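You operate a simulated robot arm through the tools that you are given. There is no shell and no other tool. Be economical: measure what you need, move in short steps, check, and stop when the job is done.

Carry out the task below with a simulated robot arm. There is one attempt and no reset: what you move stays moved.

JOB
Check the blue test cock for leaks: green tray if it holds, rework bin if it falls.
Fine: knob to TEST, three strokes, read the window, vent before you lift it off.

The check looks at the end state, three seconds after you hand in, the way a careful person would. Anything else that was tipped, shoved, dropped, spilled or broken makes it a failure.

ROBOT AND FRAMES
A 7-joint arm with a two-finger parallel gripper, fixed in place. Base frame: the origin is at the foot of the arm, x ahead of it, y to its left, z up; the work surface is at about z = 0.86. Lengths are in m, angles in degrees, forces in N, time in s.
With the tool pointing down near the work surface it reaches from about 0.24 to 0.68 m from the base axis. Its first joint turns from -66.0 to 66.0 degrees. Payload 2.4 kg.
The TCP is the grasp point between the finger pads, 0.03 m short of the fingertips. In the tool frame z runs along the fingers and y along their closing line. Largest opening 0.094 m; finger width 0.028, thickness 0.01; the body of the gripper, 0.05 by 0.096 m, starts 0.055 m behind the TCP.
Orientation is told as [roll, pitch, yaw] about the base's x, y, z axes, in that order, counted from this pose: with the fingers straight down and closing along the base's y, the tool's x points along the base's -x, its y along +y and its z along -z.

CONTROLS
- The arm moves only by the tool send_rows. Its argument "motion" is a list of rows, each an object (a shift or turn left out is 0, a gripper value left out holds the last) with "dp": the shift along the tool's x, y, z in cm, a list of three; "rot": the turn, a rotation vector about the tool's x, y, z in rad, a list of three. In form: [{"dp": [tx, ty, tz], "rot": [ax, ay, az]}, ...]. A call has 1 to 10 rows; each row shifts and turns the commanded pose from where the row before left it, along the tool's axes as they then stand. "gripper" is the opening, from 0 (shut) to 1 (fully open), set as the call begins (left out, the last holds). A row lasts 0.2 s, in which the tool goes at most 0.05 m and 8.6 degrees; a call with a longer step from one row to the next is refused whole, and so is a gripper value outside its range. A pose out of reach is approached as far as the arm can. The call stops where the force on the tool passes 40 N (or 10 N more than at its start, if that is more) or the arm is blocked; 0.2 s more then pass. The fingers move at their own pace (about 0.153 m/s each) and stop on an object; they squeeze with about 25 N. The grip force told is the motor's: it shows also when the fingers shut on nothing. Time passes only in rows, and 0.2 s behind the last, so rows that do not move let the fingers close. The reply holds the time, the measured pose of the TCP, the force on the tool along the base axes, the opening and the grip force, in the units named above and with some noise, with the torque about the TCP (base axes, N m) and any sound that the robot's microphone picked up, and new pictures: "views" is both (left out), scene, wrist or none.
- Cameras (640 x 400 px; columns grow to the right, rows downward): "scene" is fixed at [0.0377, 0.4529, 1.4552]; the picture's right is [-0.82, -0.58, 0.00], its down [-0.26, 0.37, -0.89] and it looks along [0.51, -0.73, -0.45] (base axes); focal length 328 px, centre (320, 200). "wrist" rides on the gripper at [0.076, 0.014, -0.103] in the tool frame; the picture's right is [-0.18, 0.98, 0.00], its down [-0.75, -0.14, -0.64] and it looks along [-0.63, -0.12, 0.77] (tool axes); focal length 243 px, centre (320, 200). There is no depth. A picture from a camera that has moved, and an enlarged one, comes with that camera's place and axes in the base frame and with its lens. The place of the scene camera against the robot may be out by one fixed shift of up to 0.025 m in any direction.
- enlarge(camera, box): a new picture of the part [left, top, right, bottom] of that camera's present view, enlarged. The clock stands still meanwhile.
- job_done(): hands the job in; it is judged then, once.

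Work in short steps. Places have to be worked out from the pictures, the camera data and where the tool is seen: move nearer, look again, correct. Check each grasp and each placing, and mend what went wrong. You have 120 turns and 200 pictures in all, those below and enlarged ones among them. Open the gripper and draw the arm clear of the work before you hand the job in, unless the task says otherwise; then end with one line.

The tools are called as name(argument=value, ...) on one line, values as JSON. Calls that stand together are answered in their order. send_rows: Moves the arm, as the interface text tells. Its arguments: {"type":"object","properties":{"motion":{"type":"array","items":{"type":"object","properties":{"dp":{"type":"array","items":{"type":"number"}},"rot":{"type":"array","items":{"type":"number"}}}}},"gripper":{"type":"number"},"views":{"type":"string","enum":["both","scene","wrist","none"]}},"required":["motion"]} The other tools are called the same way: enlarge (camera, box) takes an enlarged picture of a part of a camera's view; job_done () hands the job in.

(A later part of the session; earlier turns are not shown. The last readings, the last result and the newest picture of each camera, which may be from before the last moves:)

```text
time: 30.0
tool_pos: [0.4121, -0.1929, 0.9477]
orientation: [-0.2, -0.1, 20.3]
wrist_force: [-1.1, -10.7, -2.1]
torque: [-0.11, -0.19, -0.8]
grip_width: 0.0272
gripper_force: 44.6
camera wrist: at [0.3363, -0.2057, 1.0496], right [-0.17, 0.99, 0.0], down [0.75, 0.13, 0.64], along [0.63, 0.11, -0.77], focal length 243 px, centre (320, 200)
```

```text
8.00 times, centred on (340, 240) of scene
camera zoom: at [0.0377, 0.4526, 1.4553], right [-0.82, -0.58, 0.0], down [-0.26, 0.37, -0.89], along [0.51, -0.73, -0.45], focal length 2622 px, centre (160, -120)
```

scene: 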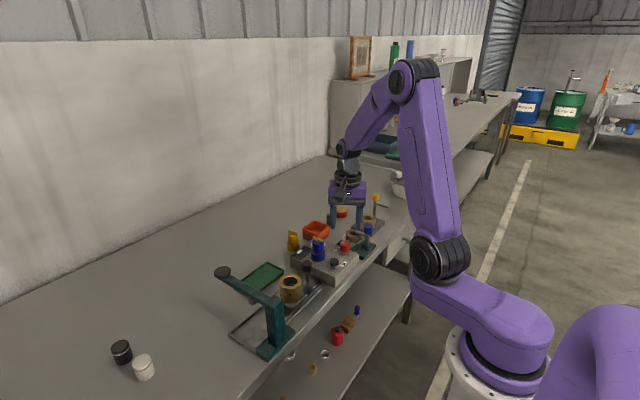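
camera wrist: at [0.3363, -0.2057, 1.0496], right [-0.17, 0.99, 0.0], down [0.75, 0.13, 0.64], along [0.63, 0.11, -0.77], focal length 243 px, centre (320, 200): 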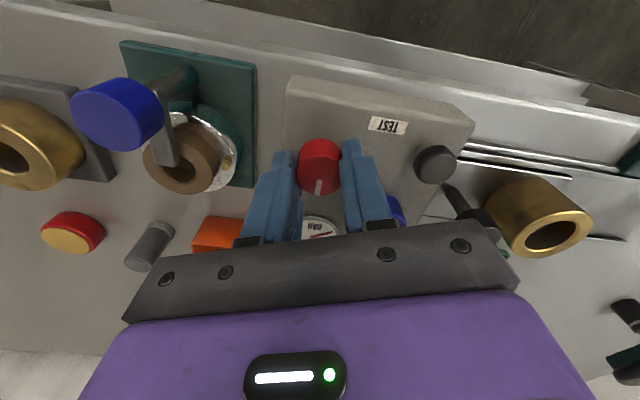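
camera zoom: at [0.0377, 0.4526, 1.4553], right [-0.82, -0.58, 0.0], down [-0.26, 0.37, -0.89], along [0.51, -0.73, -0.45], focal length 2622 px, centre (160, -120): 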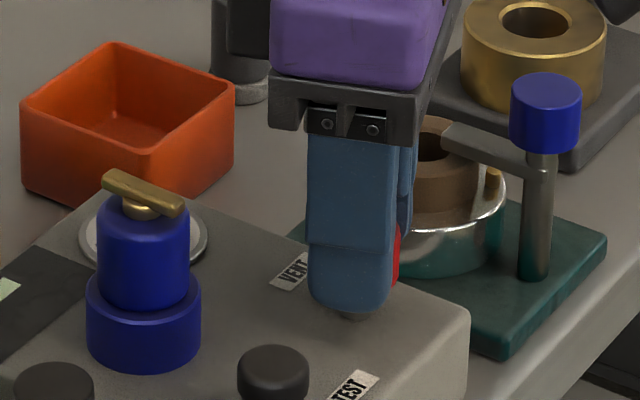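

Torque is building; let me see precisely where the mark points.

enlarge(camera="wrist", box=[270, 100, 430, 200])

```text
4.00 times, centred on (350, 150) of wrist
camera zoom: at [0.3363, -0.2057, 1.0496], right [-0.17, 0.99, 0.0], down [0.75, 0.13, 0.64], along [0.63, 0.11, -0.77], focal length 970 px, centre (200, 400)
```

zoom: 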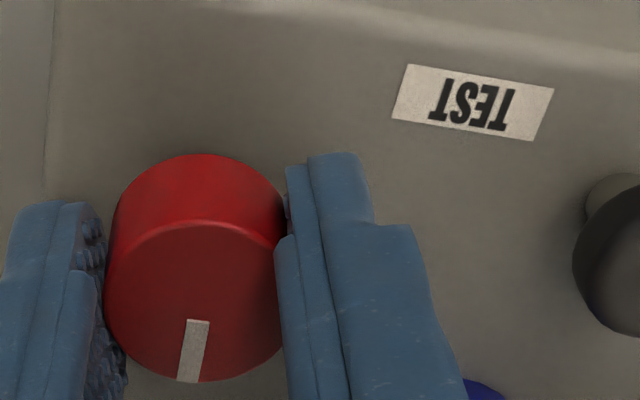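

The mark hasn't moved (still ≈+6°): the grip slid round it, so counter-clockwise seems stopped or stiff. Test clockwise.

send_rows(motion=[{"rot": [0, 0, 0.14]}, {"rot": [0, 0, 0.14]}, {"rot": [0, 0, 0.14]}, {"rot": [0, 0, 0.14]}], views="none")

enlarge(camera="wrist", box=[270, 100, 430, 200])

```text
time: 31.0
tool_pos: [0.4119, -0.1924, 0.9469]
orientation: [0.0, -0.1, -11.8]
wrist_force: [8.2, -15.5, -15.4]
torque: [-0.32, -0.07, 0.01]
grip_width: 0.0273
gripper_force: 45.6
```

```text
4.00 times, centred on (350, 150) of wrist
camera zoom: at [0.3414, -0.1628, 1.0496], right [0.38, 0.92, 0.0], down [0.71, -0.29, 0.64], along [0.59, -0.25, -0.77], focal length 970 px, centre (200, 400)
```

zoom: 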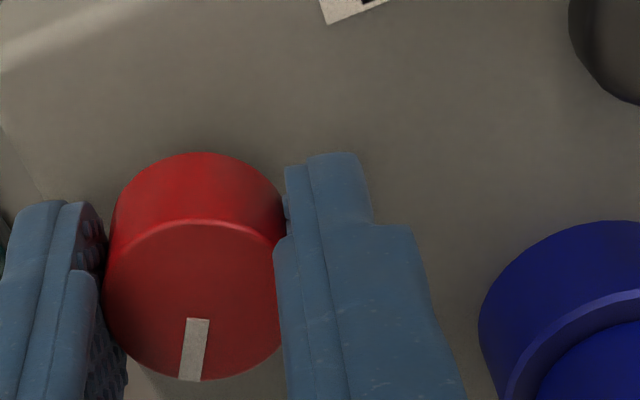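

Clockwise it does turn with the gripper (mark now ≈−27°). Counter-clockwise was the end stop, so TEST is reached the long way round. Continue clockwise.

send_rows(motion=[{"rot": [0, 0, 0.14]}, {"rot": [0, 0, 0.14]}, {"rot": [0, 0, 0.14]}, {"rot": [0, 0, 0.14]}, {"rot": [0, 0, 0.14]}], views="none")

enlarge(camera="wrist", box=[270, 80, 430, 180])

```text
time: 32.2
tool_pos: [0.4122, -0.1928, 0.9464]
orientation: [0.1, -0.1, -51.9]
wrist_force: [4.7, -10.0, -10.8]
torque: [-0.78, -0.43, -0.01]
grip_width: 0.0268
gripper_force: 44.8
```

```text
4.00 times, centred on (350, 130) of wrist
camera zoom: at [0.3772, -0.1232, 1.0498], right [0.89, 0.46, 0.0], down [0.35, -0.68, 0.64], along [0.3, -0.57, -0.77], focal length 970 px, centre (200, 480)
```

zoom: 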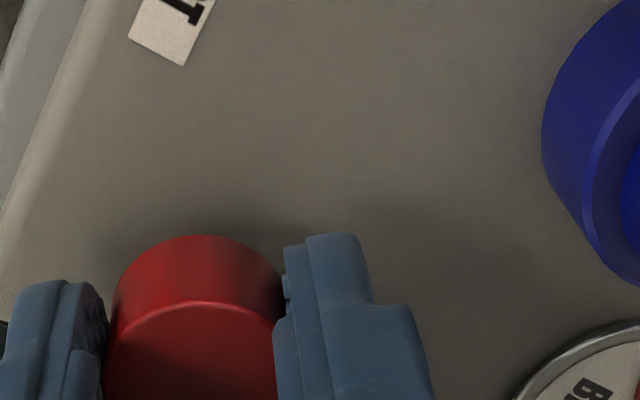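

send_rows(motion=[{"rot": [0, 0, 0.14]}, {"rot": [0, 0, 0.14]}, {"rot": [0, 0, 0.14]}, {"rot": [0, 0, 0.14]}], views="wrist")

enlarge(camera="scene", box=[300, 215, 380, 265])

```text
time: 33.2
tool_pos: [0.4133, -0.1909, 0.9484]
orientation: [-0.2, 0.1, -83.9]
wrist_force: [7.2, 0.1, -12.3]
torque: [0.06, -0.63, 0.6]
grip_width: 0.0274
gripper_force: 45.1
camera wrist: at [0.4192, -0.113, 1.0503], right [1.0, -0.08, 0.0], down [-0.06, -0.77, 0.64], along [-0.05, -0.64, -0.77], focal length 243 px, centre (320, 200)
```

wrist: 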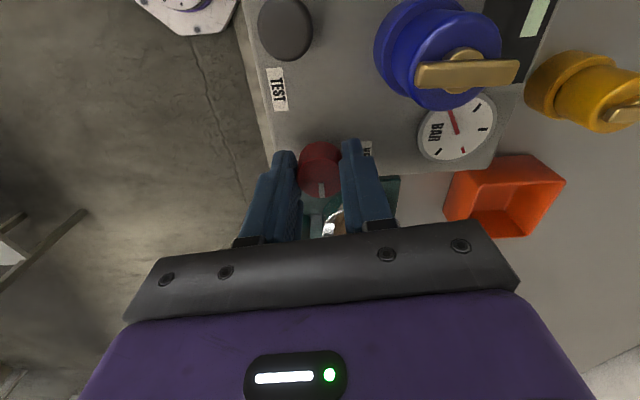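

```text
8.00 times, centred on (340, 240) of scene
camera zoom: at [0.0381, 0.4529, 1.4552], right [-0.82, -0.58, 0.0], down [-0.26, 0.37, -0.89], along [0.51, -0.73, -0.45], focal length 2622 px, centre (160, -120)
```

zoom: 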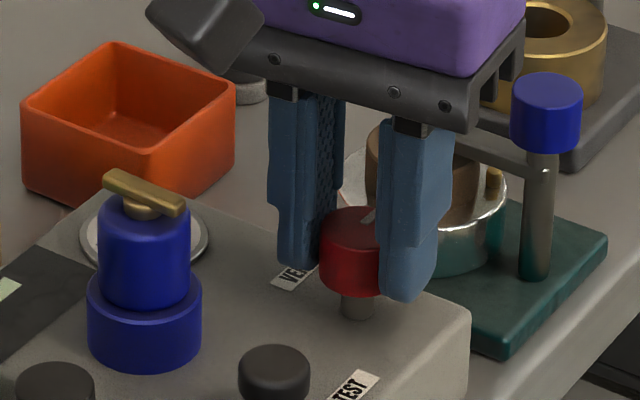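

enlarge(camera="wrist", box=[260, 120, 380, 195])

send_rows(motion=[{"rot": [0, 0, 0.12]}, {"rot": [0, 0, 0.12]}], views="none")

enlarge(camera="wrist", box=[260, 120, 380, 195])

```text
5.33 times, centred on (320, 158) of wrist
camera zoom: at [0.4192, -0.113, 1.0503], right [1.0, -0.08, 0.0], down [-0.06, -0.77, 0.64], along [-0.05, -0.64, -0.77], focal length 1294 px, centre (320, 427)
```

zoom: 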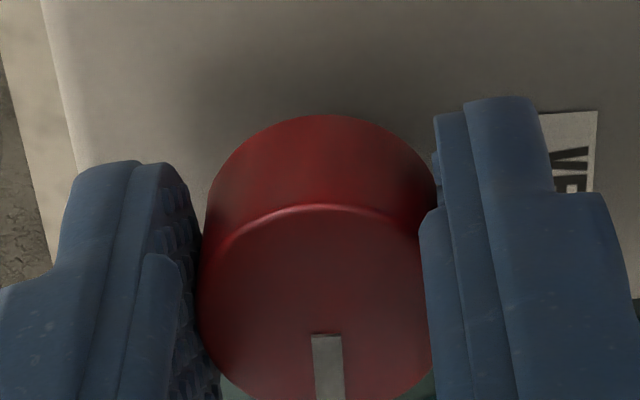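

```text
time: 33.8
tool_pos: [0.4129, -0.1922, 0.9473]
orientation: [0.2, 0.0, -97.8]
wrist_force: [8.4, 2.7, 3.7]
torque: [-0.04, 0.33, 0.28]
grip_width: 0.0274
gripper_force: 44.8
```

```text
5.33 times, centred on (320, 158) of wrist
camera zoom: at [0.4377, -0.118, 1.0503], right [0.95, -0.32, 0.0], down [-0.24, -0.73, 0.64], along [-0.2, -0.61, -0.77], focal length 1294 px, centre (320, 427)
```

zoom: 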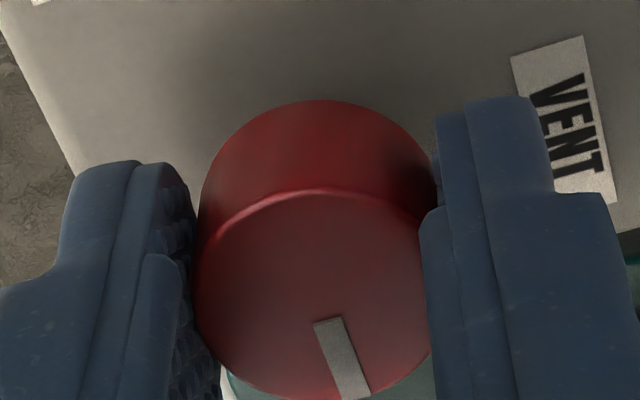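

The knob now stops firmly at about −90° from x (VENT stop was ≈0°), so this is the other end position. Release, raise and look at knob, gauge and window.

send_rows(motion=[{}, {"dp": [0, 0, -1]}, {"dp": [0, 0, -4]}, {"dp": [0, 0, -4]}, {"rot": [0, 0, -0.14]}, {"rot": [0, 0, -0.14]}, {"rot": [0, 0, -0.14]}, {"rot": [0, 0, -0.14]}], gripper=0.6, views="wrist")

enlarge(camera="scene", box=[280, 225, 376, 285])

```text
time: 35.6
tool_pos: [0.4122, -0.1919, 1.0367]
orientation: [0.0, -0.1, -65.5]
wrist_force: [0.4, -0.2, -0.5]
torque: [0.01, -0.01, -0.01]
grip_width: 0.0566
gripper_force: 0.0
camera wrist: at [0.3935, -0.1164, 1.1402], right [0.97, 0.24, 0.0], down [0.19, -0.74, 0.64], along [0.16, -0.62, -0.77], focal length 243 px, centre (320, 200)
```

wrist: 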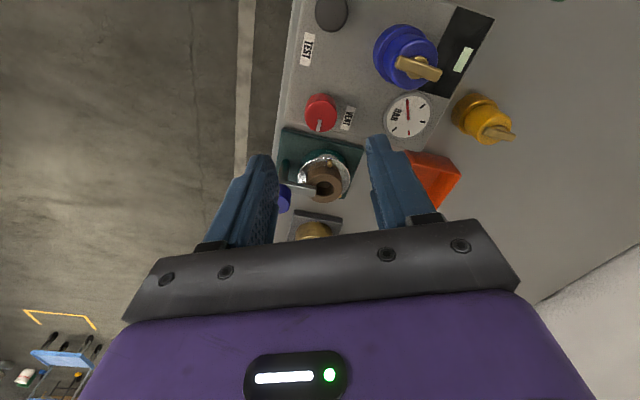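

```text
6.67 times, centred on (328, 255) of scene
camera zoom: at [0.0377, 0.4529, 1.4552], right [-0.82, -0.58, 0.0], down [-0.26, 0.37, -0.89], along [0.51, -0.73, -0.45], focal length 2185 px, centre (267, -167)
```

zoom: 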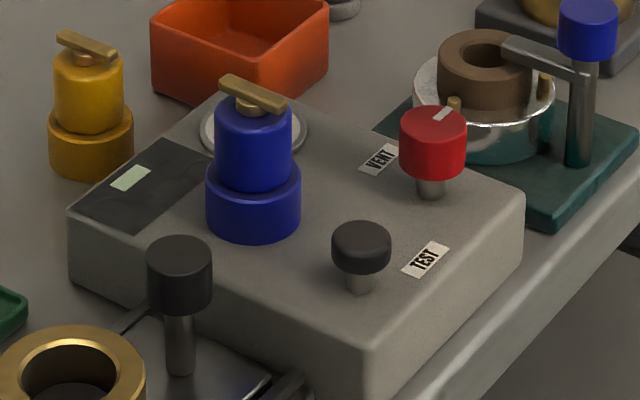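

The mark points to −y, not clearly at TEST (label lies ~117°). I'll test whether it turns counter-clockwise past VENT with a fresh, better-centred grip.

send_rows(motion=[{"dp": [-0.2, 0.05, 3]}, {"dp": [0, 0, 3]}, {"dp": [0, 0, 2]}, {"dp": [0, 0, 1]}, {}], gripper=0.5, views="none")

send_rows(motion=[{}, {}, {}], gripper=0, views="none")

send_rows(motion=[{"rot": [0, 0, -0.14]}, {"rot": [0, 0, -0.14]}, {"rot": [0, 0, -0.14]}, {"rot": [0, 0, -0.14]}, {"rot": [0, 0, -0.14]}, {"rot": [0, 0, -0.14]}, {"rot": [0, 0, -0.14]}, {"rot": [0, 0, -0.14]}], views="none")

enlarge(camera="wrist", box=[260, 120, 380, 195])

```text
time: 36.8
tool_pos: [0.4123, -0.1947, 0.9479]
orientation: [0.1, 0.0, -65.6]
wrist_force: [-0.7, -0.1, -0.2]
torque: [0.04, 0.02, 0.01]
grip_width: 0.047
gripper_force: 0.1
```

```text
time: 37.6
tool_pos: [0.4135, -0.1943, 0.9475]
orientation: [0.0, -0.1, -65.5]
wrist_force: [10.0, 3.8, -7.7]
torque: [-0.55, -0.05, 0.0]
grip_width: 0.0273
gripper_force: 45.2
```

```text
time: 39.4
tool_pos: [0.4133, -0.1926, 0.9474]
orientation: [-0.1, 0.0, -1.2]
wrist_force: [6.7, 11.3, 31.5]
torque: [0.77, -0.08, -0.04]
grip_width: 0.0273
gripper_force: 44.6
```

```text
5.33 times, centred on (320, 158) of wrist
camera zoom: at [0.3383, -0.1766, 1.0506], right [0.21, 0.98, 0.0], down [0.75, -0.16, 0.64], along [0.63, -0.13, -0.77], focal length 1294 px, centre (320, 427)
```

zoom: 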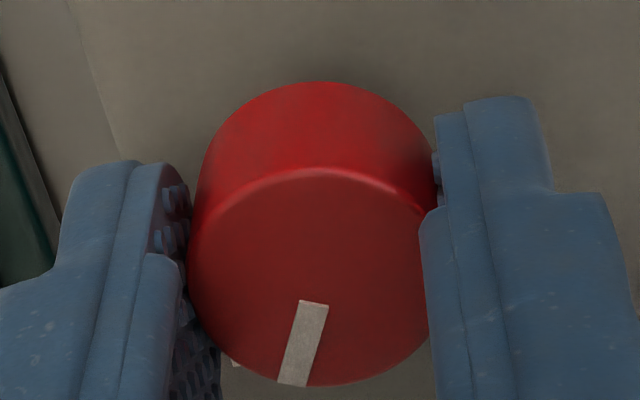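

send_rows(motion=[{"rot": [0, 0, -0.14]}, {"rot": [0, 0, -0.14]}, {"rot": [0, 0, -0.14]}, {"rot": [0, 0, -0.14]}, {"rot": [0, 0, -0.14]}, {"rot": [0, 0, -0.14]}, {"rot": [0, 0, -0.14]}, {"rot": [0, 0, -0.14]}], views="wrist")

enlarge(camera="wrist", box=[260, 120, 380, 195])

```text
time: 41.2
tool_pos: [0.4125, -0.1944, 0.9463]
orientation: [0.0, 0.0, 62.9]
wrist_force: [-0.4, -1.5, -7.3]
torque: [-0.49, -0.41, -0.42]
grip_width: 0.0277
gripper_force: 45.0
camera wrist: at [0.3651, -0.2556, 1.0493], right [-0.79, 0.61, 0.0], down [0.47, 0.61, 0.64], along [0.39, 0.51, -0.77], focal length 243 px, centre (320, 200)
```

wrist: 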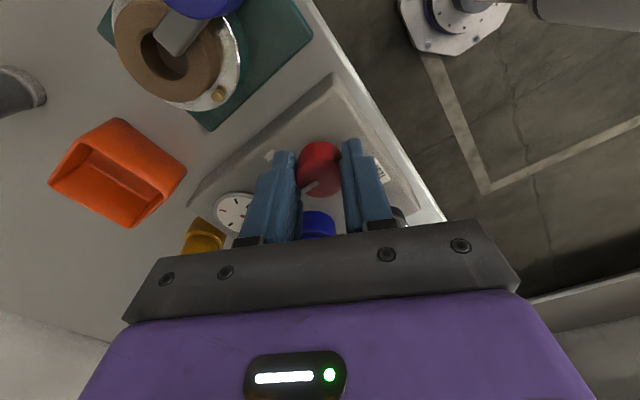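

```text
5.33 times, centred on (320, 158) of wrist
camera zoom: at [0.3651, -0.2556, 1.0493], right [-0.79, 0.61, 0.0], down [0.47, 0.61, 0.64], along [0.39, 0.51, -0.77], focal length 1294 px, centre (320, 427)
```

zoom: 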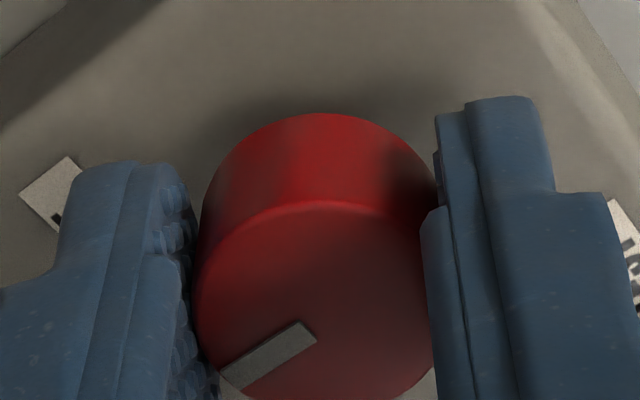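

Confirmed: the knob runs only between 0° (VENT) and −90°; the latter must be TEST. Turn it back clockwise against the stop; the gauge will confirm when pumping.

send_rows(motion=[{"rot": [0, 0, 0.145]}, {"rot": [0, 0, 0.145]}, {"rot": [0, 0, 0.145]}, {"rot": [0, 0, 0.145]}, {"rot": [0, 0, 0.145]}, {"rot": [0, 0, 0.145]}], views="none")

send_rows(motion=[{"rot": [0, 0, 0.145]}, {"rot": [0, 0, 0.145]}, {"rot": [0, 0, 0.145]}, {"rot": [0, 0, 0.145]}, {"rot": [0, 0, 0.145]}, {"rot": [0, 0, 0.145]}], views="none")

enlarge(camera="wrist", box=[260, 120, 380, 195])

```text
time: 42.6
tool_pos: [0.4115, -0.194, 0.9463]
orientation: [0.3, 0.3, 12.7]
wrist_force: [-17.8, -0.2, -20.4]
torque: [-0.62, 0.31, 0.0]
grip_width: 0.0276
gripper_force: 45.0
```

```text
time: 44.0
tool_pos: [0.4133, -0.1936, 0.9477]
orientation: [0.0, 0.1, -37.1]
wrist_force: [-6.1, 6.5, -15.4]
torque: [-0.04, 0.35, 0.17]
grip_width: 0.0274
gripper_force: 44.6
```

```text
5.33 times, centred on (320, 158) of wrist
camera zoom: at [0.3615, -0.1355, 1.0501], right [0.74, 0.67, 0.0], down [0.52, -0.57, 0.64], along [0.43, -0.47, -0.77], focal length 1294 px, centre (320, 427)
```

zoom: 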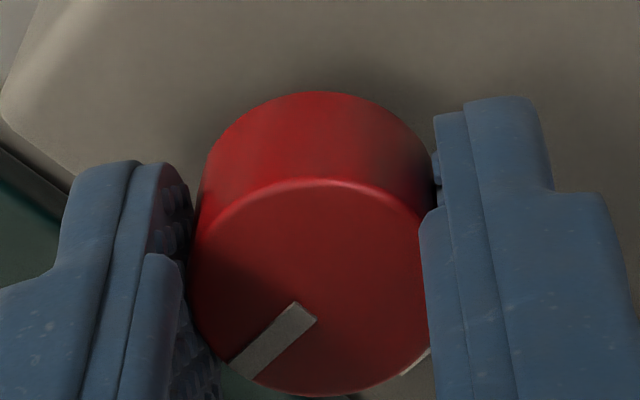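

Mark at −88° again. Release, rise, square the tool, and go above the pump ≈(0.4025,-0.122) with closed fingers.

send_rows(motion=[{}, {}, {"dp": [0, 0, -3]}, {"dp": [0, 0, -4.5]}, {"rot": [0, 0, -0.13]}, {"rot": [0, 0, -0.13]}, {"rot": [0, 0, -0.13]}, {"rot": [0, 0, -0.13]}, {"rot": [0, 0, -0.13]}], gripper=0.6, views="none")

send_rows(motion=[{"dp": [0.5, 3.6, 0]}, {"dp": [0.5, 3.6, 0]}, {}], gripper=0, views="wrist")

enlarge(camera="scene", box=[280, 215, 376, 275])

```text
time: 46.0
tool_pos: [0.4137, -0.1942, 1.0208]
orientation: [0.1, 0.0, 0.4]
wrist_force: [0.2, -0.1, 0.8]
torque: [-0.02, 0.0, 0.03]
grip_width: 0.0562
gripper_force: 0.1
```

```text
time: 46.8
tool_pos: [0.4032, -0.1222, 1.0215]
orientation: [-0.1, 0.1, 0.3]
wrist_force: [0.0, 0.1, 0.1]
torque: [-0.01, -0.02, 0.0]
grip_width: 0.0
gripper_force: 25.1
camera wrist: at [0.3275, -0.1076, 1.1244], right [0.18, 0.98, 0.0], down [0.75, -0.14, 0.64], along [0.63, -0.12, -0.77], focal length 243 px, centre (320, 200)
```

wrist: 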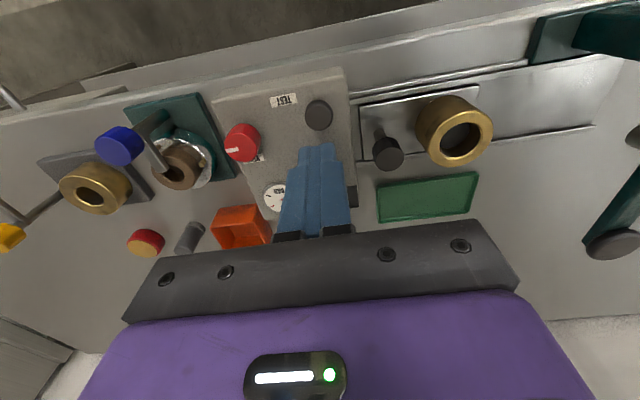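

```text
6.67 times, centred on (328, 245) of scene
camera zoom: at [0.0377, 0.4529, 1.4552], right [-0.82, -0.58, 0.0], down [-0.26, 0.37, -0.89], along [0.51, -0.73, -0.45], focal length 2185 px, centre (267, -100)
```

zoom: 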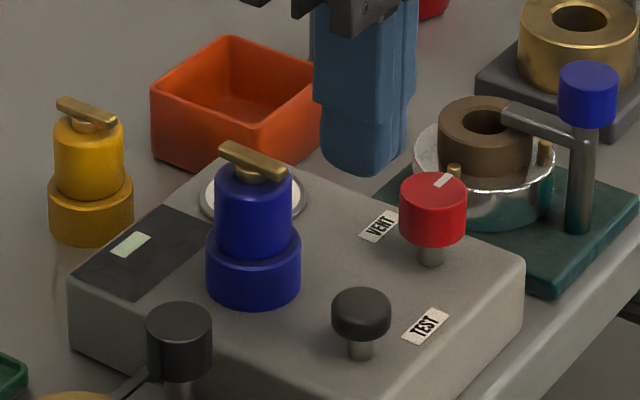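

Aligned over the pump within 1 mm. Stroke 1: down to contact, then press in small steps.

send_rows(motion=[{"dp": [0, 0, 2.5]}, {"dp": [0, 0, 2.5]}, {"dp": [0, 0, 1]}, {"dp": [0, 0, 0.5]}], views="none")

send_rows(motion=[{"dp": [0, 0, 0.4]}, {"dp": [0, 0, 0.4]}, {"dp": [0, 0, 0.4]}], views="wrist")

enlarge(camera="scene", box=[280, 215, 376, 275])

```text
time: 47.8
tool_pos: [0.4038, -0.1228, 0.9575]
orientation: [-0.1, 0.0, 0.3]
wrist_force: [0.3, 0.6, 0.2]
torque: [0.01, -0.05, 0.02]
grip_width: 0.0001
gripper_force: 24.8
```

```text
time: 48.6
tool_pos: [0.4047, -0.1223, 0.9456]
orientation: [0.0, -0.2, 0.3]
wrist_force: [-1.6, -1.8, 18.3]
torque: [-0.05, 0.13, 0.07]
grip_width: 0.0
gripper_force: 24.8
heard: click
camera wrist: at [0.3277, -0.1081, 1.0476], right [0.18, 0.98, 0.0], down [0.75, -0.14, 0.64], along [0.63, -0.12, -0.77], focal length 243 px, centre (320, 200)
```

wrist: 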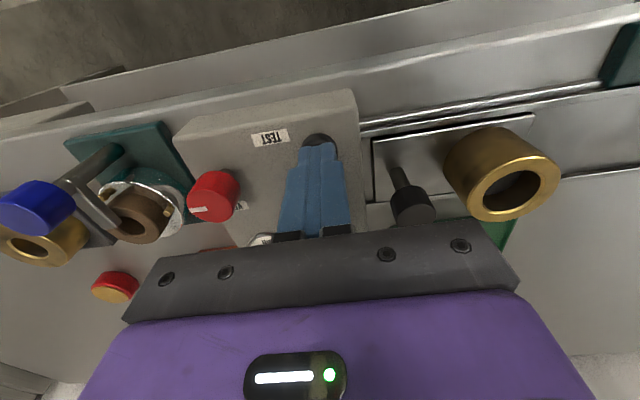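

```text
6.67 times, centred on (328, 245) of scene
camera zoom: at [0.0374, 0.453, 1.4552], right [-0.82, -0.58, 0.0], down [-0.26, 0.37, -0.89], along [0.51, -0.73, -0.45], focal length 2185 px, centre (267, -100)
```

zoom: 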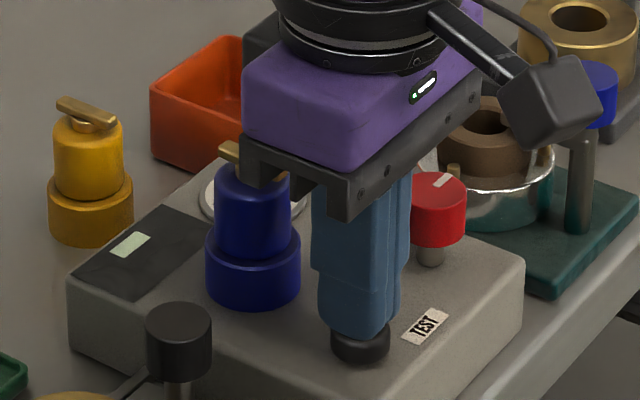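

A click was heard: stroke 1. Raise to let it return, and check the gauge.

send_rows(motion=[{"dp": [0, 0, -1]}, {"dp": [0, 0, -1]}, {}], views="none")

enlarge(camera="scene", box=[280, 225, 344, 265])

```text
time: 49.4
tool_pos: [0.4034, -0.1221, 0.9647]
orientation: [0.0, 0.1, 0.3]
wrist_force: [0.3, 0.1, -0.8]
torque: [0.03, -0.01, -0.03]
grip_width: 0.0
gripper_force: 24.8
```

```text
10.00 times, centred on (312, 245) of scene
camera zoom: at [0.0377, 0.4529, 1.4552], right [-0.82, -0.58, 0.0], down [-0.26, 0.37, -0.89], along [0.51, -0.73, -0.45], focal length 3277 px, centre (400, -250)
```

zoom: 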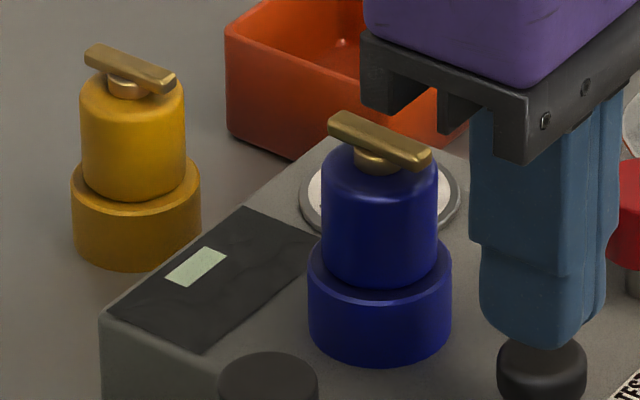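

The pump returned. Strokes 2 and 3, each checked by its click.

send_rows(motion=[{"dp": [0, 0, 0.7]}, {"dp": [0, 0, 0.5]}, {"dp": [0, 0, 0.4]}, {"dp": [0, 0, 0.4]}], views="none")

send_rows(motion=[{"dp": [0, 0, -1]}, {"dp": [0, 0, -1]}, {}], views="none")

send_rows(motion=[{"dp": [0, 0, 0.7]}, {"dp": [0, 0, 0.5]}, {"dp": [0, 0, 0.4]}, {"dp": [0, 0, 0.4]}], views="none")

send_rows(motion=[{"dp": [0, 0, -2]}, {"dp": [0, 0, -4]}, {"dp": [4, 0, -3]}], views="wrist")

enlarge(camera="wrist", box=[240, 90, 400, 190])

```text
time: 50.4
tool_pos: [0.402, -0.1211, 0.9457]
orientation: [0.0, -0.1, 0.3]
wrist_force: [-1.5, -5.1, 8.9]
torque: [-0.17, 0.08, 0.0]
grip_width: 0.0003
gripper_force: 24.7
heard: click
```

```text
time: 51.2
tool_pos: [0.4028, -0.1213, 0.9652]
orientation: [0.0, 0.0, 0.3]
wrist_force: [-0.3, -0.3, -0.1]
torque: [0.0, -0.02, 0.0]
grip_width: 0.0
gripper_force: 25.1
```

```text
time: 52.2
tool_pos: [0.403, -0.121, 0.9446]
orientation: [0.0, -0.1, 0.3]
wrist_force: [0.5, 3.3, 15.7]
torque: [0.11, 0.01, 0.0]
grip_width: 0.0
gripper_force: 25.4
heard: click
```

```text
time: 53.0
tool_pos: [0.3637, -0.1235, 1.0376]
orientation: [0.0, -0.1, 0.2]
wrist_force: [-0.1, 0.0, 0.6]
torque: [-0.01, -0.01, 0.01]
grip_width: 0.0
gripper_force: 25.1
camera wrist: at [0.2882, -0.1083, 1.1407], right [0.18, 0.98, 0.0], down [0.75, -0.14, 0.64], along [0.63, -0.12, -0.77], focal length 243 px, centre (320, 200)
```

wrist: 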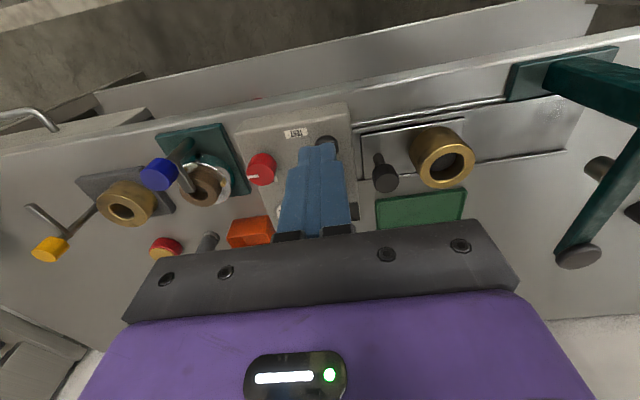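

```text
4.00 times, centred on (320, 140) of wrist
camera zoom: at [0.2882, -0.1083, 1.1407], right [0.18, 0.98, 0.0], down [0.75, -0.14, 0.64], along [0.63, -0.12, -0.77], focal length 970 px, centre (320, 440)
```

zoom: 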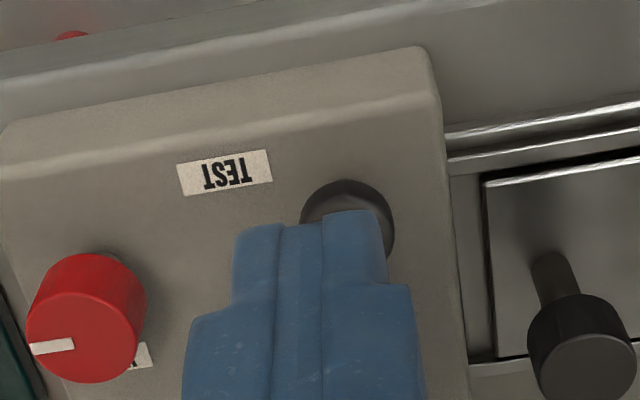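

All three clicks. Fingers block the gauge; open and rise to read gauge and window.

send_rows(motion=[{"dp": [0, 1, -3.5]}, {"dp": [0, 1, -3.5]}, {"dp": [0, 0, -2]}, {}], gripper=1, views="none")

enlarge(camera="wrist", box=[240, 100, 368, 180])

```text
time: 54.0
tool_pos: [0.3612, -0.1004, 1.1236]
orientation: [0.0, -0.1, 0.3]
wrist_force: [0.3, -1.0, -0.8]
torque: [-0.03, -0.01, -0.06]
grip_width: 0.0939
gripper_force: 0.0
```

```text
5.00 times, centred on (304, 140) of wrist
camera zoom: at [0.2862, -0.0863, 1.2276], right [0.18, 0.98, 0.0], down [0.75, -0.14, 0.64], along [0.63, -0.12, -0.77], focal length 1213 px, centre (400, 500)
```

zoom: 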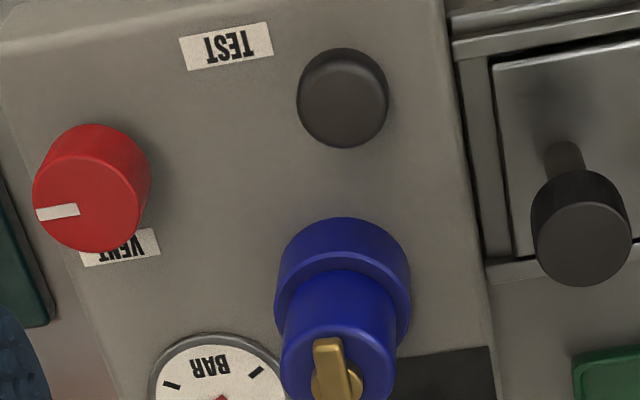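

enlarge(camera="wrist", box=[250, 150, 362, 220])

enlarge(camera="scene", box=[280, 225, 344, 265])

```text
5.71 times, centred on (306, 185) of wrist
camera zoom: at [0.2862, -0.0863, 1.2276], right [0.18, 0.98, 0.0], down [0.75, -0.14, 0.64], along [0.63, -0.12, -0.77], focal length 1386 px, centre (400, 286)
```

zoom: 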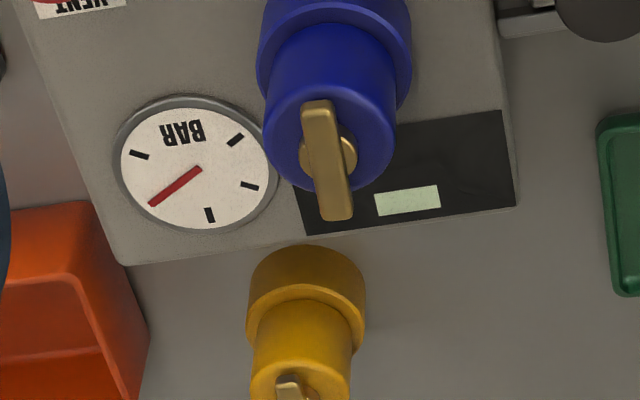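

```text
10.00 times, centred on (312, 245) of scene
camera zoom: at [0.0377, 0.4529, 1.4552], right [-0.82, -0.58, 0.0], down [-0.26, 0.37, -0.89], along [0.51, -0.73, -0.45], focal length 3277 px, centre (400, -250)
```

zoom: 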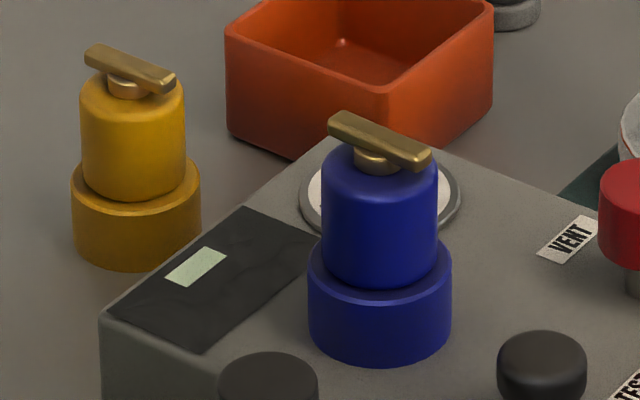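

The gauge rose to the red mark, so this is indeed TEST. Wait and watch whether it falls.

send_rows(motion=[{}, {}, {}, {}, {}, {}, {}, {}, {}, {}], views="none")

enlarge(camera="wrist", box=[250, 150, 362, 220])

send_rows(motion=[{}, {}, {}, {}, {}, {}, {}, {}, {}, {}], views="none")

send_rows(motion=[{}, {}, {}, {}, {}, {}, {}, {}, {}, {}], views="none")

enlarge(camera="wrist", box=[250, 150, 362, 220])

```text
time: 56.2
tool_pos: [0.3622, -0.101, 1.1234]
orientation: [0.0, -0.1, 0.2]
wrist_force: [0.0, -0.5, 0.1]
torque: [-0.04, -0.02, 0.01]
grip_width: 0.094
gripper_force: 0.1
```

```text
5.71 times, centred on (306, 185) of wrist
camera zoom: at [0.2862, -0.0864, 1.2273], right [0.18, 0.98, 0.0], down [0.75, -0.14, 0.64], along [0.63, -0.12, -0.77], focal length 1386 px, centre (400, 286)
```

zoom: 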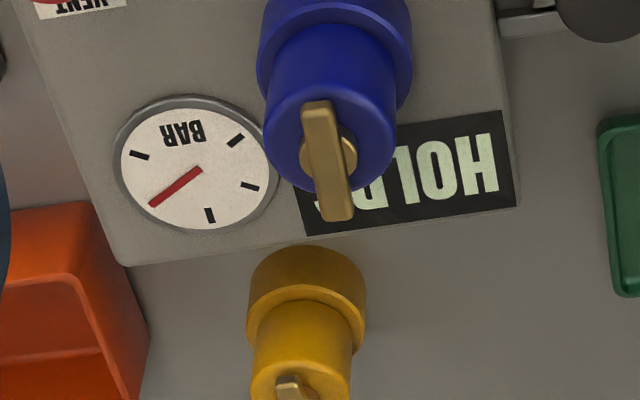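

```text
time: 58.4
tool_pos: [0.3619, -0.1, 1.1243]
orientation: [-0.1, 0.0, 0.4]
wrist_force: [-0.2, 0.6, -0.1]
torque: [0.03, -0.01, 0.04]
grip_width: 0.0937
gripper_force: 0.1
```

```text
time: 60.6
tool_pos: [0.3616, -0.1006, 1.1241]
orientation: [0.0, -0.1, 0.4]
wrist_force: [-0.8, 0.2, -0.2]
torque: [-0.03, 0.0, 0.03]
grip_width: 0.094
gripper_force: 0.1
```

```text
5.71 times, centred on (306, 185) of wrist
camera zoom: at [0.2862, -0.0864, 1.2273], right [0.18, 0.98, 0.0], down [0.75, -0.14, 0.64], along [0.63, -0.12, -0.77], focal length 1386 px, centre (400, 286)
```

zoom: 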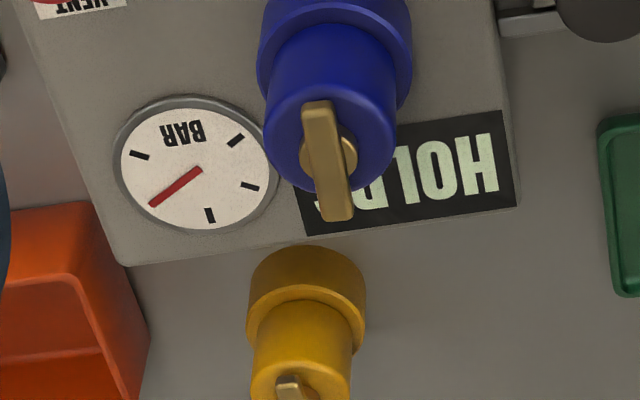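

Window reads HOLDS and the gauge is steady: green tray. Now vent: go back to the knob, pre-rotated −65°.

send_rows(motion=[{"dp": [-2.6, -3.1, 0]}, {"dp": [-2.6, -3.1, 0]}, {"dp": [0, -3.1, 2]}, {"dp": [0, 0, 4]}, {"dp": [0, 0, 4]}, {}], gripper=0.55, views="none")

send_rows(motion=[{"rot": [0, 0, 0.142]}, {"rot": [0, 0, 0.142]}, {"rot": [0, 0, 0.142]}, {"rot": [0, 0, 0.142]}, {"rot": [0, 0, 0.142]}, {"rot": [0, 0, 0.142]}, {"rot": [0, 0, 0.142]}, {"rot": [0, 0, 0.142]}, {}], views="wrist")

```text
time: 62.0
tool_pos: [0.4149, -0.1947, 1.0243]
orientation: [-0.1, -0.1, 0.3]
wrist_force: [0.1, -0.2, 0.5]
torque: [-0.01, -0.01, -0.03]
grip_width: 0.0517
gripper_force: 0.1
```

```text
time: 64.0
tool_pos: [0.4146, -0.1956, 1.0247]
orientation: [0.0, -0.1, -65.1]
wrist_force: [-0.1, 0.4, 1.0]
torque: [0.01, -0.03, 0.0]
grip_width: 0.0514
gripper_force: 0.0
camera wrist: at [0.3962, -0.1193, 1.1279], right [0.97, 0.25, 0.0], down [0.19, -0.74, 0.64], along [0.16, -0.62, -0.77], focal length 243 px, centre (320, 200)
```

wrist: 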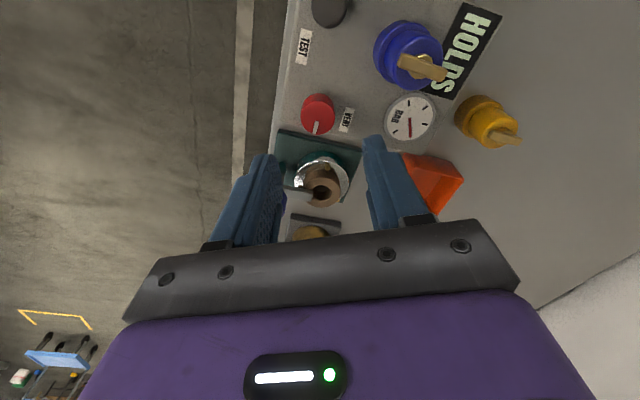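

send_rows(motion=[{"dp": [0.2, -0.07, 3]}, {"dp": [0, 0, 2.5]}, {"dp": [0, 0, 1.5]}, {"dp": [0, 0, 0.7]}, {}], views="none")

send_rows(motion=[{}, {}, {}], gripper=0, views="none")

send_rows(motion=[{"rot": [0, 0, -0.145]}, {"rot": [0, 0, -0.145]}, {"rot": [0, 0, -0.145]}, {"rot": [0, 0, -0.145]}, {"rot": [0, 0, -0.145]}, {"rot": [0, 0, -0.145]}], views="none")

send_rows(motion=[{"rot": [0, 0, -0.145]}, {"rot": [0, 0, -0.145]}, {"rot": [0, 0, -0.145]}, {"rot": [0, 0, -0.145]}, {"rot": [0, 0, -0.145]}, {"rot": [0, 0, -0.145]}], views="none")

enlarge(camera="wrist", box=[220, 120, 380, 220])

```text
time: 65.2
tool_pos: [0.4125, -0.1927, 0.9483]
orientation: [0.0, 0.0, -64.8]
wrist_force: [0.2, -0.5, -0.2]
torque: [-0.01, -0.02, 0.0]
grip_width: 0.0517
gripper_force: 0.0
```

```text
time: 66.0
tool_pos: [0.4128, -0.1938, 0.9492]
orientation: [0.0, -0.1, -65.0]
wrist_force: [-3.4, -0.8, -2.9]
torque: [-0.07, -0.41, 0.0]
grip_width: 0.0272
gripper_force: 44.9
```

```text
time: 67.4
tool_pos: [0.4139, -0.1937, 0.9475]
orientation: [0.0, 0.0, -14.8]
wrist_force: [-11.6, 6.4, 28.3]
torque: [-0.3, 0.06, -0.01]
grip_width: 0.0278
gripper_force: 44.7
```

```text
time: 68.8
tool_pos: [0.4133, -0.1929, 0.9471]
orientation: [0.1, 0.0, 35.0]
wrist_force: [-0.3, 13.2, -1.8]
torque: [0.13, -0.59, -0.3]
grip_width: 0.0272
gripper_force: 45.2
```

```text
4.00 times, centred on (300, 170) of wrist
camera zoom: at [0.3437, -0.2241, 1.0501], right [-0.41, 0.91, 0.0], down [0.7, 0.32, 0.64], along [0.58, 0.27, -0.77], focal length 970 px, centre (400, 320)
```

zoom: 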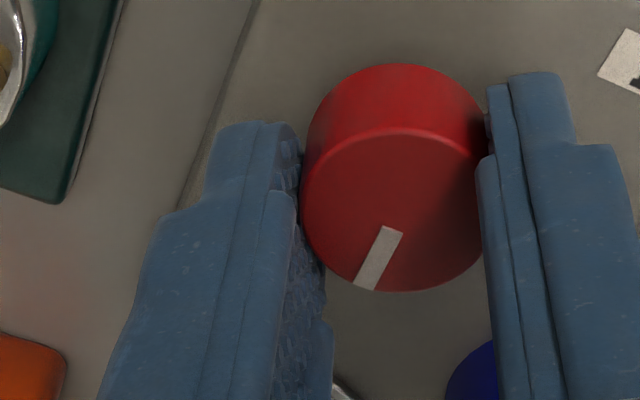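

Knob is back at VENT (+6° stop). Release, rise, square up, and check the gauge has dropped.

send_rows(motion=[{}, {}, {"dp": [0, 0, -3]}, {"dp": [0, 0, -4.5]}, {"rot": [0, 0, 0.122]}, {"rot": [0, 0, 0.122]}, {"rot": [0, 0, 0.122]}, {"rot": [0, 0, 0.122]}, {"rot": [0, 0, 0.122]}], gripper=0.6, views="none")

send_rows(motion=[{"dp": [0, 3, -1]}, {"dp": [0, 3, 0]}, {}], gripper=0.6, views="wrist")

enlarge(camera="wrist", box=[230, 80, 390, 180])

```text
time: 70.8
tool_pos: [0.4138, -0.1947, 1.0225]
orientation: [0.0, 0.0, -0.2]
wrist_force: [0.2, 0.5, -0.2]
torque: [0.0, -0.02, 0.01]
grip_width: 0.0563
gripper_force: 0.1
```

```text
time: 71.6
tool_pos: [0.4144, -0.1346, 1.0322]
orientation: [0.0, -0.1, -0.1]
wrist_force: [-0.1, -0.5, -0.3]
torque: [0.02, 0.0, -0.02]
grip_width: 0.0564
gripper_force: 0.0
camera wrist: at [0.3382, -0.1204, 1.1352], right [0.19, 0.98, 0.0], down [0.75, -0.14, 0.64], along [0.63, -0.12, -0.77], focal length 243 px, centre (320, 200)
```

wrist: 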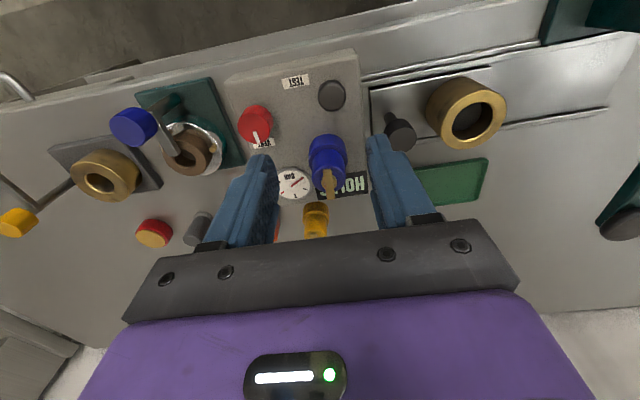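

```text
4.00 times, centred on (310, 130) of wrist
camera zoom: at [0.3382, -0.1204, 1.1352], right [0.19, 0.98, 0.0], down [0.75, -0.14, 0.64], along [0.63, -0.12, -0.77], focal length 970 px, centre (360, 480)
```

zoom: 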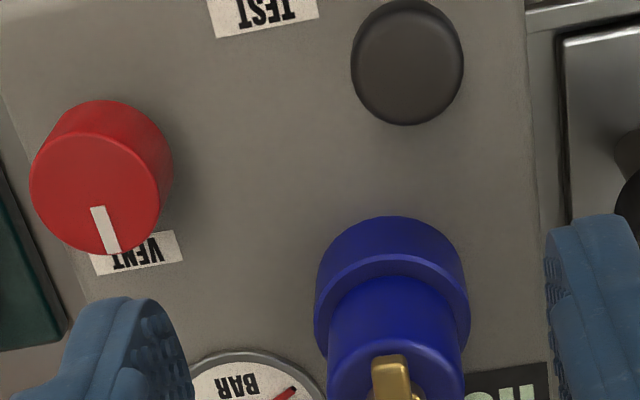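

Gauge is back at zero. Move over the seated cock (≈(.463,-.134)) and check.

send_rows(motion=[{"dp": [-2.4, 0, 0]}, {"dp": [-2.4, 0.05, 0]}, {"dp": [0, 0, 2]}, {}], gripper=0.6, views="wrist")

enlarge(camera="scene", box=[280, 205, 360, 255])

```text
time: 72.6
tool_pos: [0.4622, -0.1322, 1.0102]
orientation: [0.0, 0.1, -0.1]
wrist_force: [0.1, -0.1, 0.3]
torque: [0.0, -0.01, -0.01]
grip_width: 0.0563
gripper_force: 0.0
camera wrist: at [0.3865, -0.1182, 1.1147], right [0.19, 0.98, 0.0], down [0.75, -0.14, 0.64], along [0.63, -0.12, -0.77], focal length 243 px, centre (320, 200)
```

wrist: 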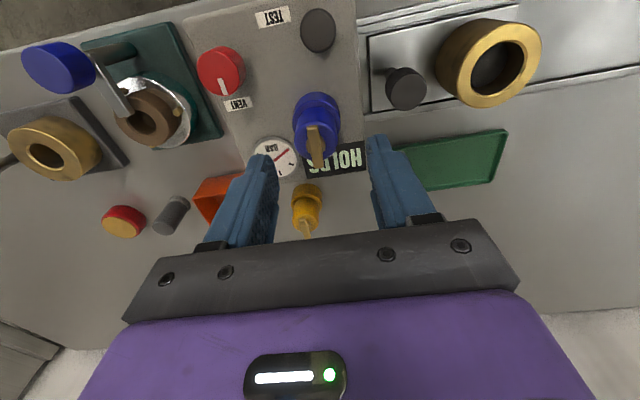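

```text
8.00 times, centred on (320, 230) of scene
camera zoom: at [0.0377, 0.4529, 1.4552], right [-0.82, -0.58, 0.0], down [-0.26, 0.37, -0.89], along [0.51, -0.73, -0.45], focal length 2622 px, centre (320, -40)
```

zoom: 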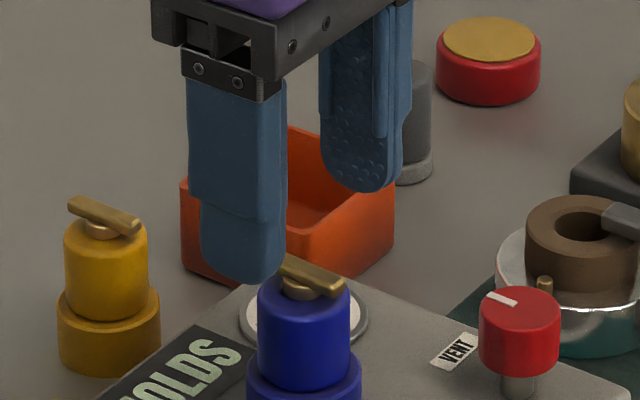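

Nicely aligned. Shift 2 mm forward, descend to z≈.952 and grip.

send_rows(motion=[{"dp": [-0.2, -0.1, 2]}, {"dp": [0, 0, 2]}, {"dp": [0, 0, 1]}, {"dp": [0, 0, 0.8]}, {}], views="none")

send_rows(motion=[{}, {}, {}], gripper=0, views="wrist")

```text
time: 73.8
tool_pos: [0.4633, -0.133, 0.9551]
orientation: [0.0, 0.0, 0.0]
wrist_force: [-0.3, 0.4, 0.7]
torque: [0.01, -0.01, -0.01]
grip_width: 0.0562
gripper_force: 0.1
```

```text
time: 74.6
tool_pos: [0.4641, -0.1351, 0.9549]
orientation: [0.0, -0.1, -0.1]
wrist_force: [0.2, -0.4, -0.5]
torque: [-0.04, -0.03, -0.06]
grip_width: 0.0313
gripper_force: 24.8
camera wrist: at [0.3887, -0.1196, 1.0578], right [0.19, 0.98, 0.0], down [0.75, -0.14, 0.64], along [0.63, -0.12, -0.77], focal length 243 px, centre (320, 200)
```

wrist: 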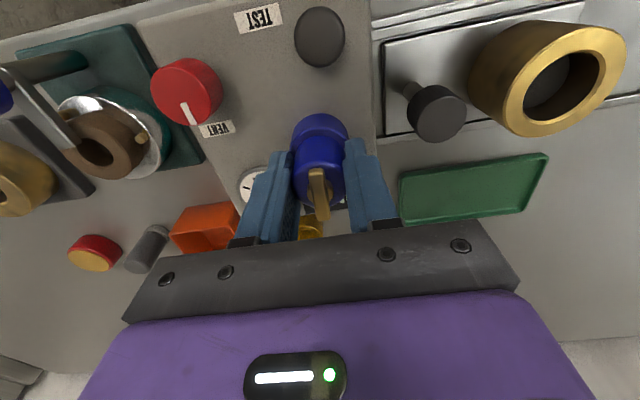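

Width 31.3 mm means I'm a bit high on the taper; reopen slightly, go 4 mm lower and regrip.

send_rows(motion=[{}, {}, {"dp": [0, 0, 0.45]}, {}], gripper=0.5, views="none")

send_rows(motion=[{}, {}, {}], gripper=0, views="none")

send_rows(motion=[{"dp": [0, 0, -0.3]}, {"dp": [0, 0, -0.4]}, {"dp": [0, 0, -0.5]}, {"dp": [0, 0, -0.6]}, {"dp": [0, 0, -0.6]}, {"dp": [0, 0, -0.6]}, {}], views="wrist")

enlarge(camera="scene", box=[280, 215, 360, 265])

```text
time: 75.6
tool_pos: [0.4648, -0.1353, 0.9503]
orientation: [0.0, 0.0, -0.2]
wrist_force: [0.7, -0.2, 0.7]
torque: [0.02, 0.01, -0.02]
grip_width: 0.0472
gripper_force: 0.0
```

```text
time: 76.4
tool_pos: [0.4639, -0.1337, 0.9512]
orientation: [0.0, 0.0, -0.1]
wrist_force: [-0.3, -0.1, 0.0]
torque: [-0.01, 0.01, -0.04]
grip_width: 0.0389
gripper_force: 24.6
```

```text
time: 78.0
tool_pos: [0.4634, -0.1332, 0.98]
orientation: [0.0, 0.0, -0.2]
wrist_force: [0.0, 0.7, -1.5]
torque: [0.02, -0.02, 0.05]
grip_width: 0.039
gripper_force: 25.1
camera wrist: at [0.388, -0.1191, 1.0825], right [0.19, 0.98, 0.0], down [0.75, -0.14, 0.64], along [0.63, -0.12, -0.77], focal length 243 px, centre (320, 200)
```

wrist: 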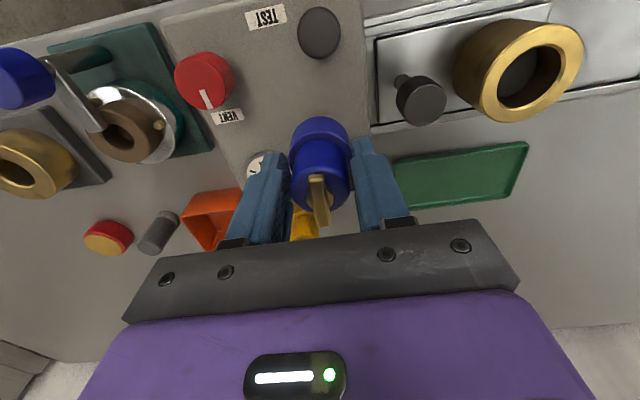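

```text
8.00 times, centred on (320, 240) of scene
camera zoom: at [0.0378, 0.4529, 1.4552], right [-0.82, -0.58, 0.0], down [-0.26, 0.37, -0.89], along [0.51, -0.73, -0.45], focal length 2622 px, centre (320, -120)
```

zoom: 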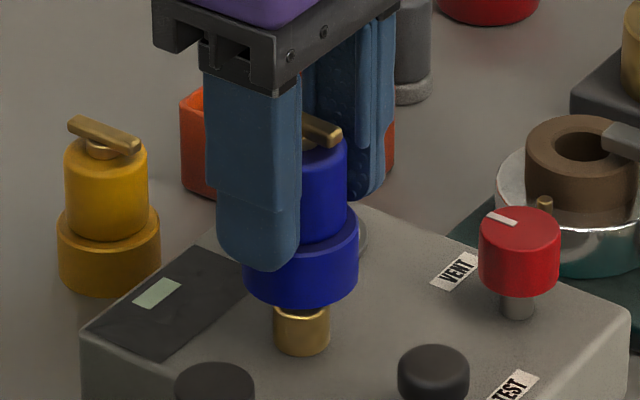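

Held on the ring (39 mm), lifting off the port cleanly. Continue up gently, then move to over the green tray centre ≈(.564,-.008).

send_rows(motion=[{"dp": [0, 0, -0.8]}, {"dp": [0, 0, -1]}, {"dp": [0, 0, -1]}, {"dp": [0, 0, -1]}, {"dp": [0, 0, -1]}, {}], views="none")

send_rows(motion=[{"dp": [-0.5, 0.6, 0]}, {"dp": [-1.1, 1.4, 0]}, {"dp": [-1.2, 1.5, 0]}, {"dp": [-1.2, 1.5, 0]}, {"dp": [-1.2, 1.5, 0]}, {"dp": [-1.2, 1.5, 0]}, {"dp": [-1.2, 1.5, 0]}, {"dp": [-1.2, 1.5, 0]}, {"dp": [-1, 1.2, 0]}, {"dp": [-0.3, 0.4, 0]}])

```text
time: 79.4
tool_pos: [0.4631, -0.1338, 1.0272]
orientation: [0.0, 0.0, 0.0]
wrist_force: [0.1, -0.3, -0.3]
torque: [0.03, 0.03, 0.0]
grip_width: 0.0389
gripper_force: 25.0
```

```text
time: 81.6
tool_pos: [0.5653, -0.0068, 1.0286]
orientation: [0.0, 0.0, -0.1]
wrist_force: [-0.7, -0.3, -0.6]
torque: [-0.02, 0.03, 0.01]
grip_width: 0.0391
gripper_force: 24.5
camera wrist: at [0.4888, 0.0078, 1.1314], right [0.18, 0.98, 0.0], down [0.75, -0.14, 0.64], along [0.63, -0.12, -0.77], focal length 243 px, centre (320, 200)
```

scene: 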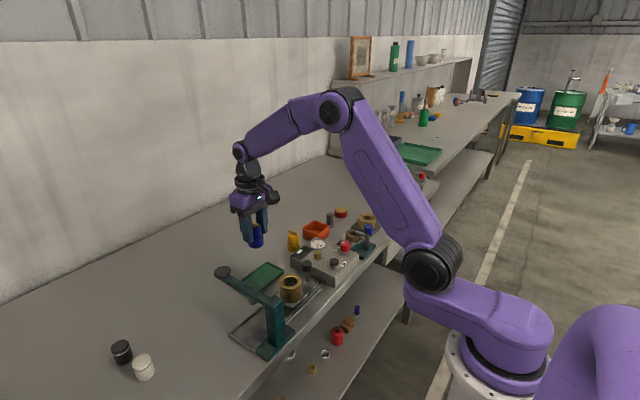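
wrist: 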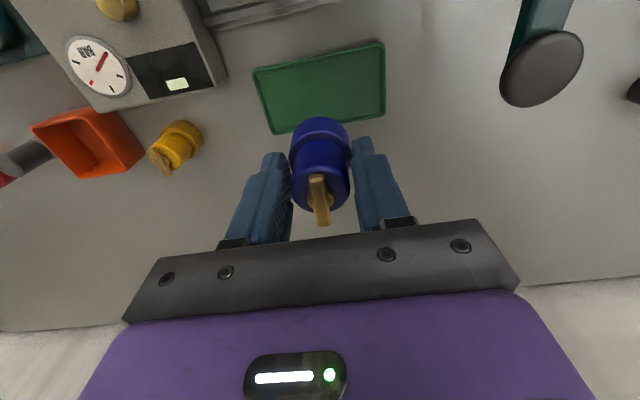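

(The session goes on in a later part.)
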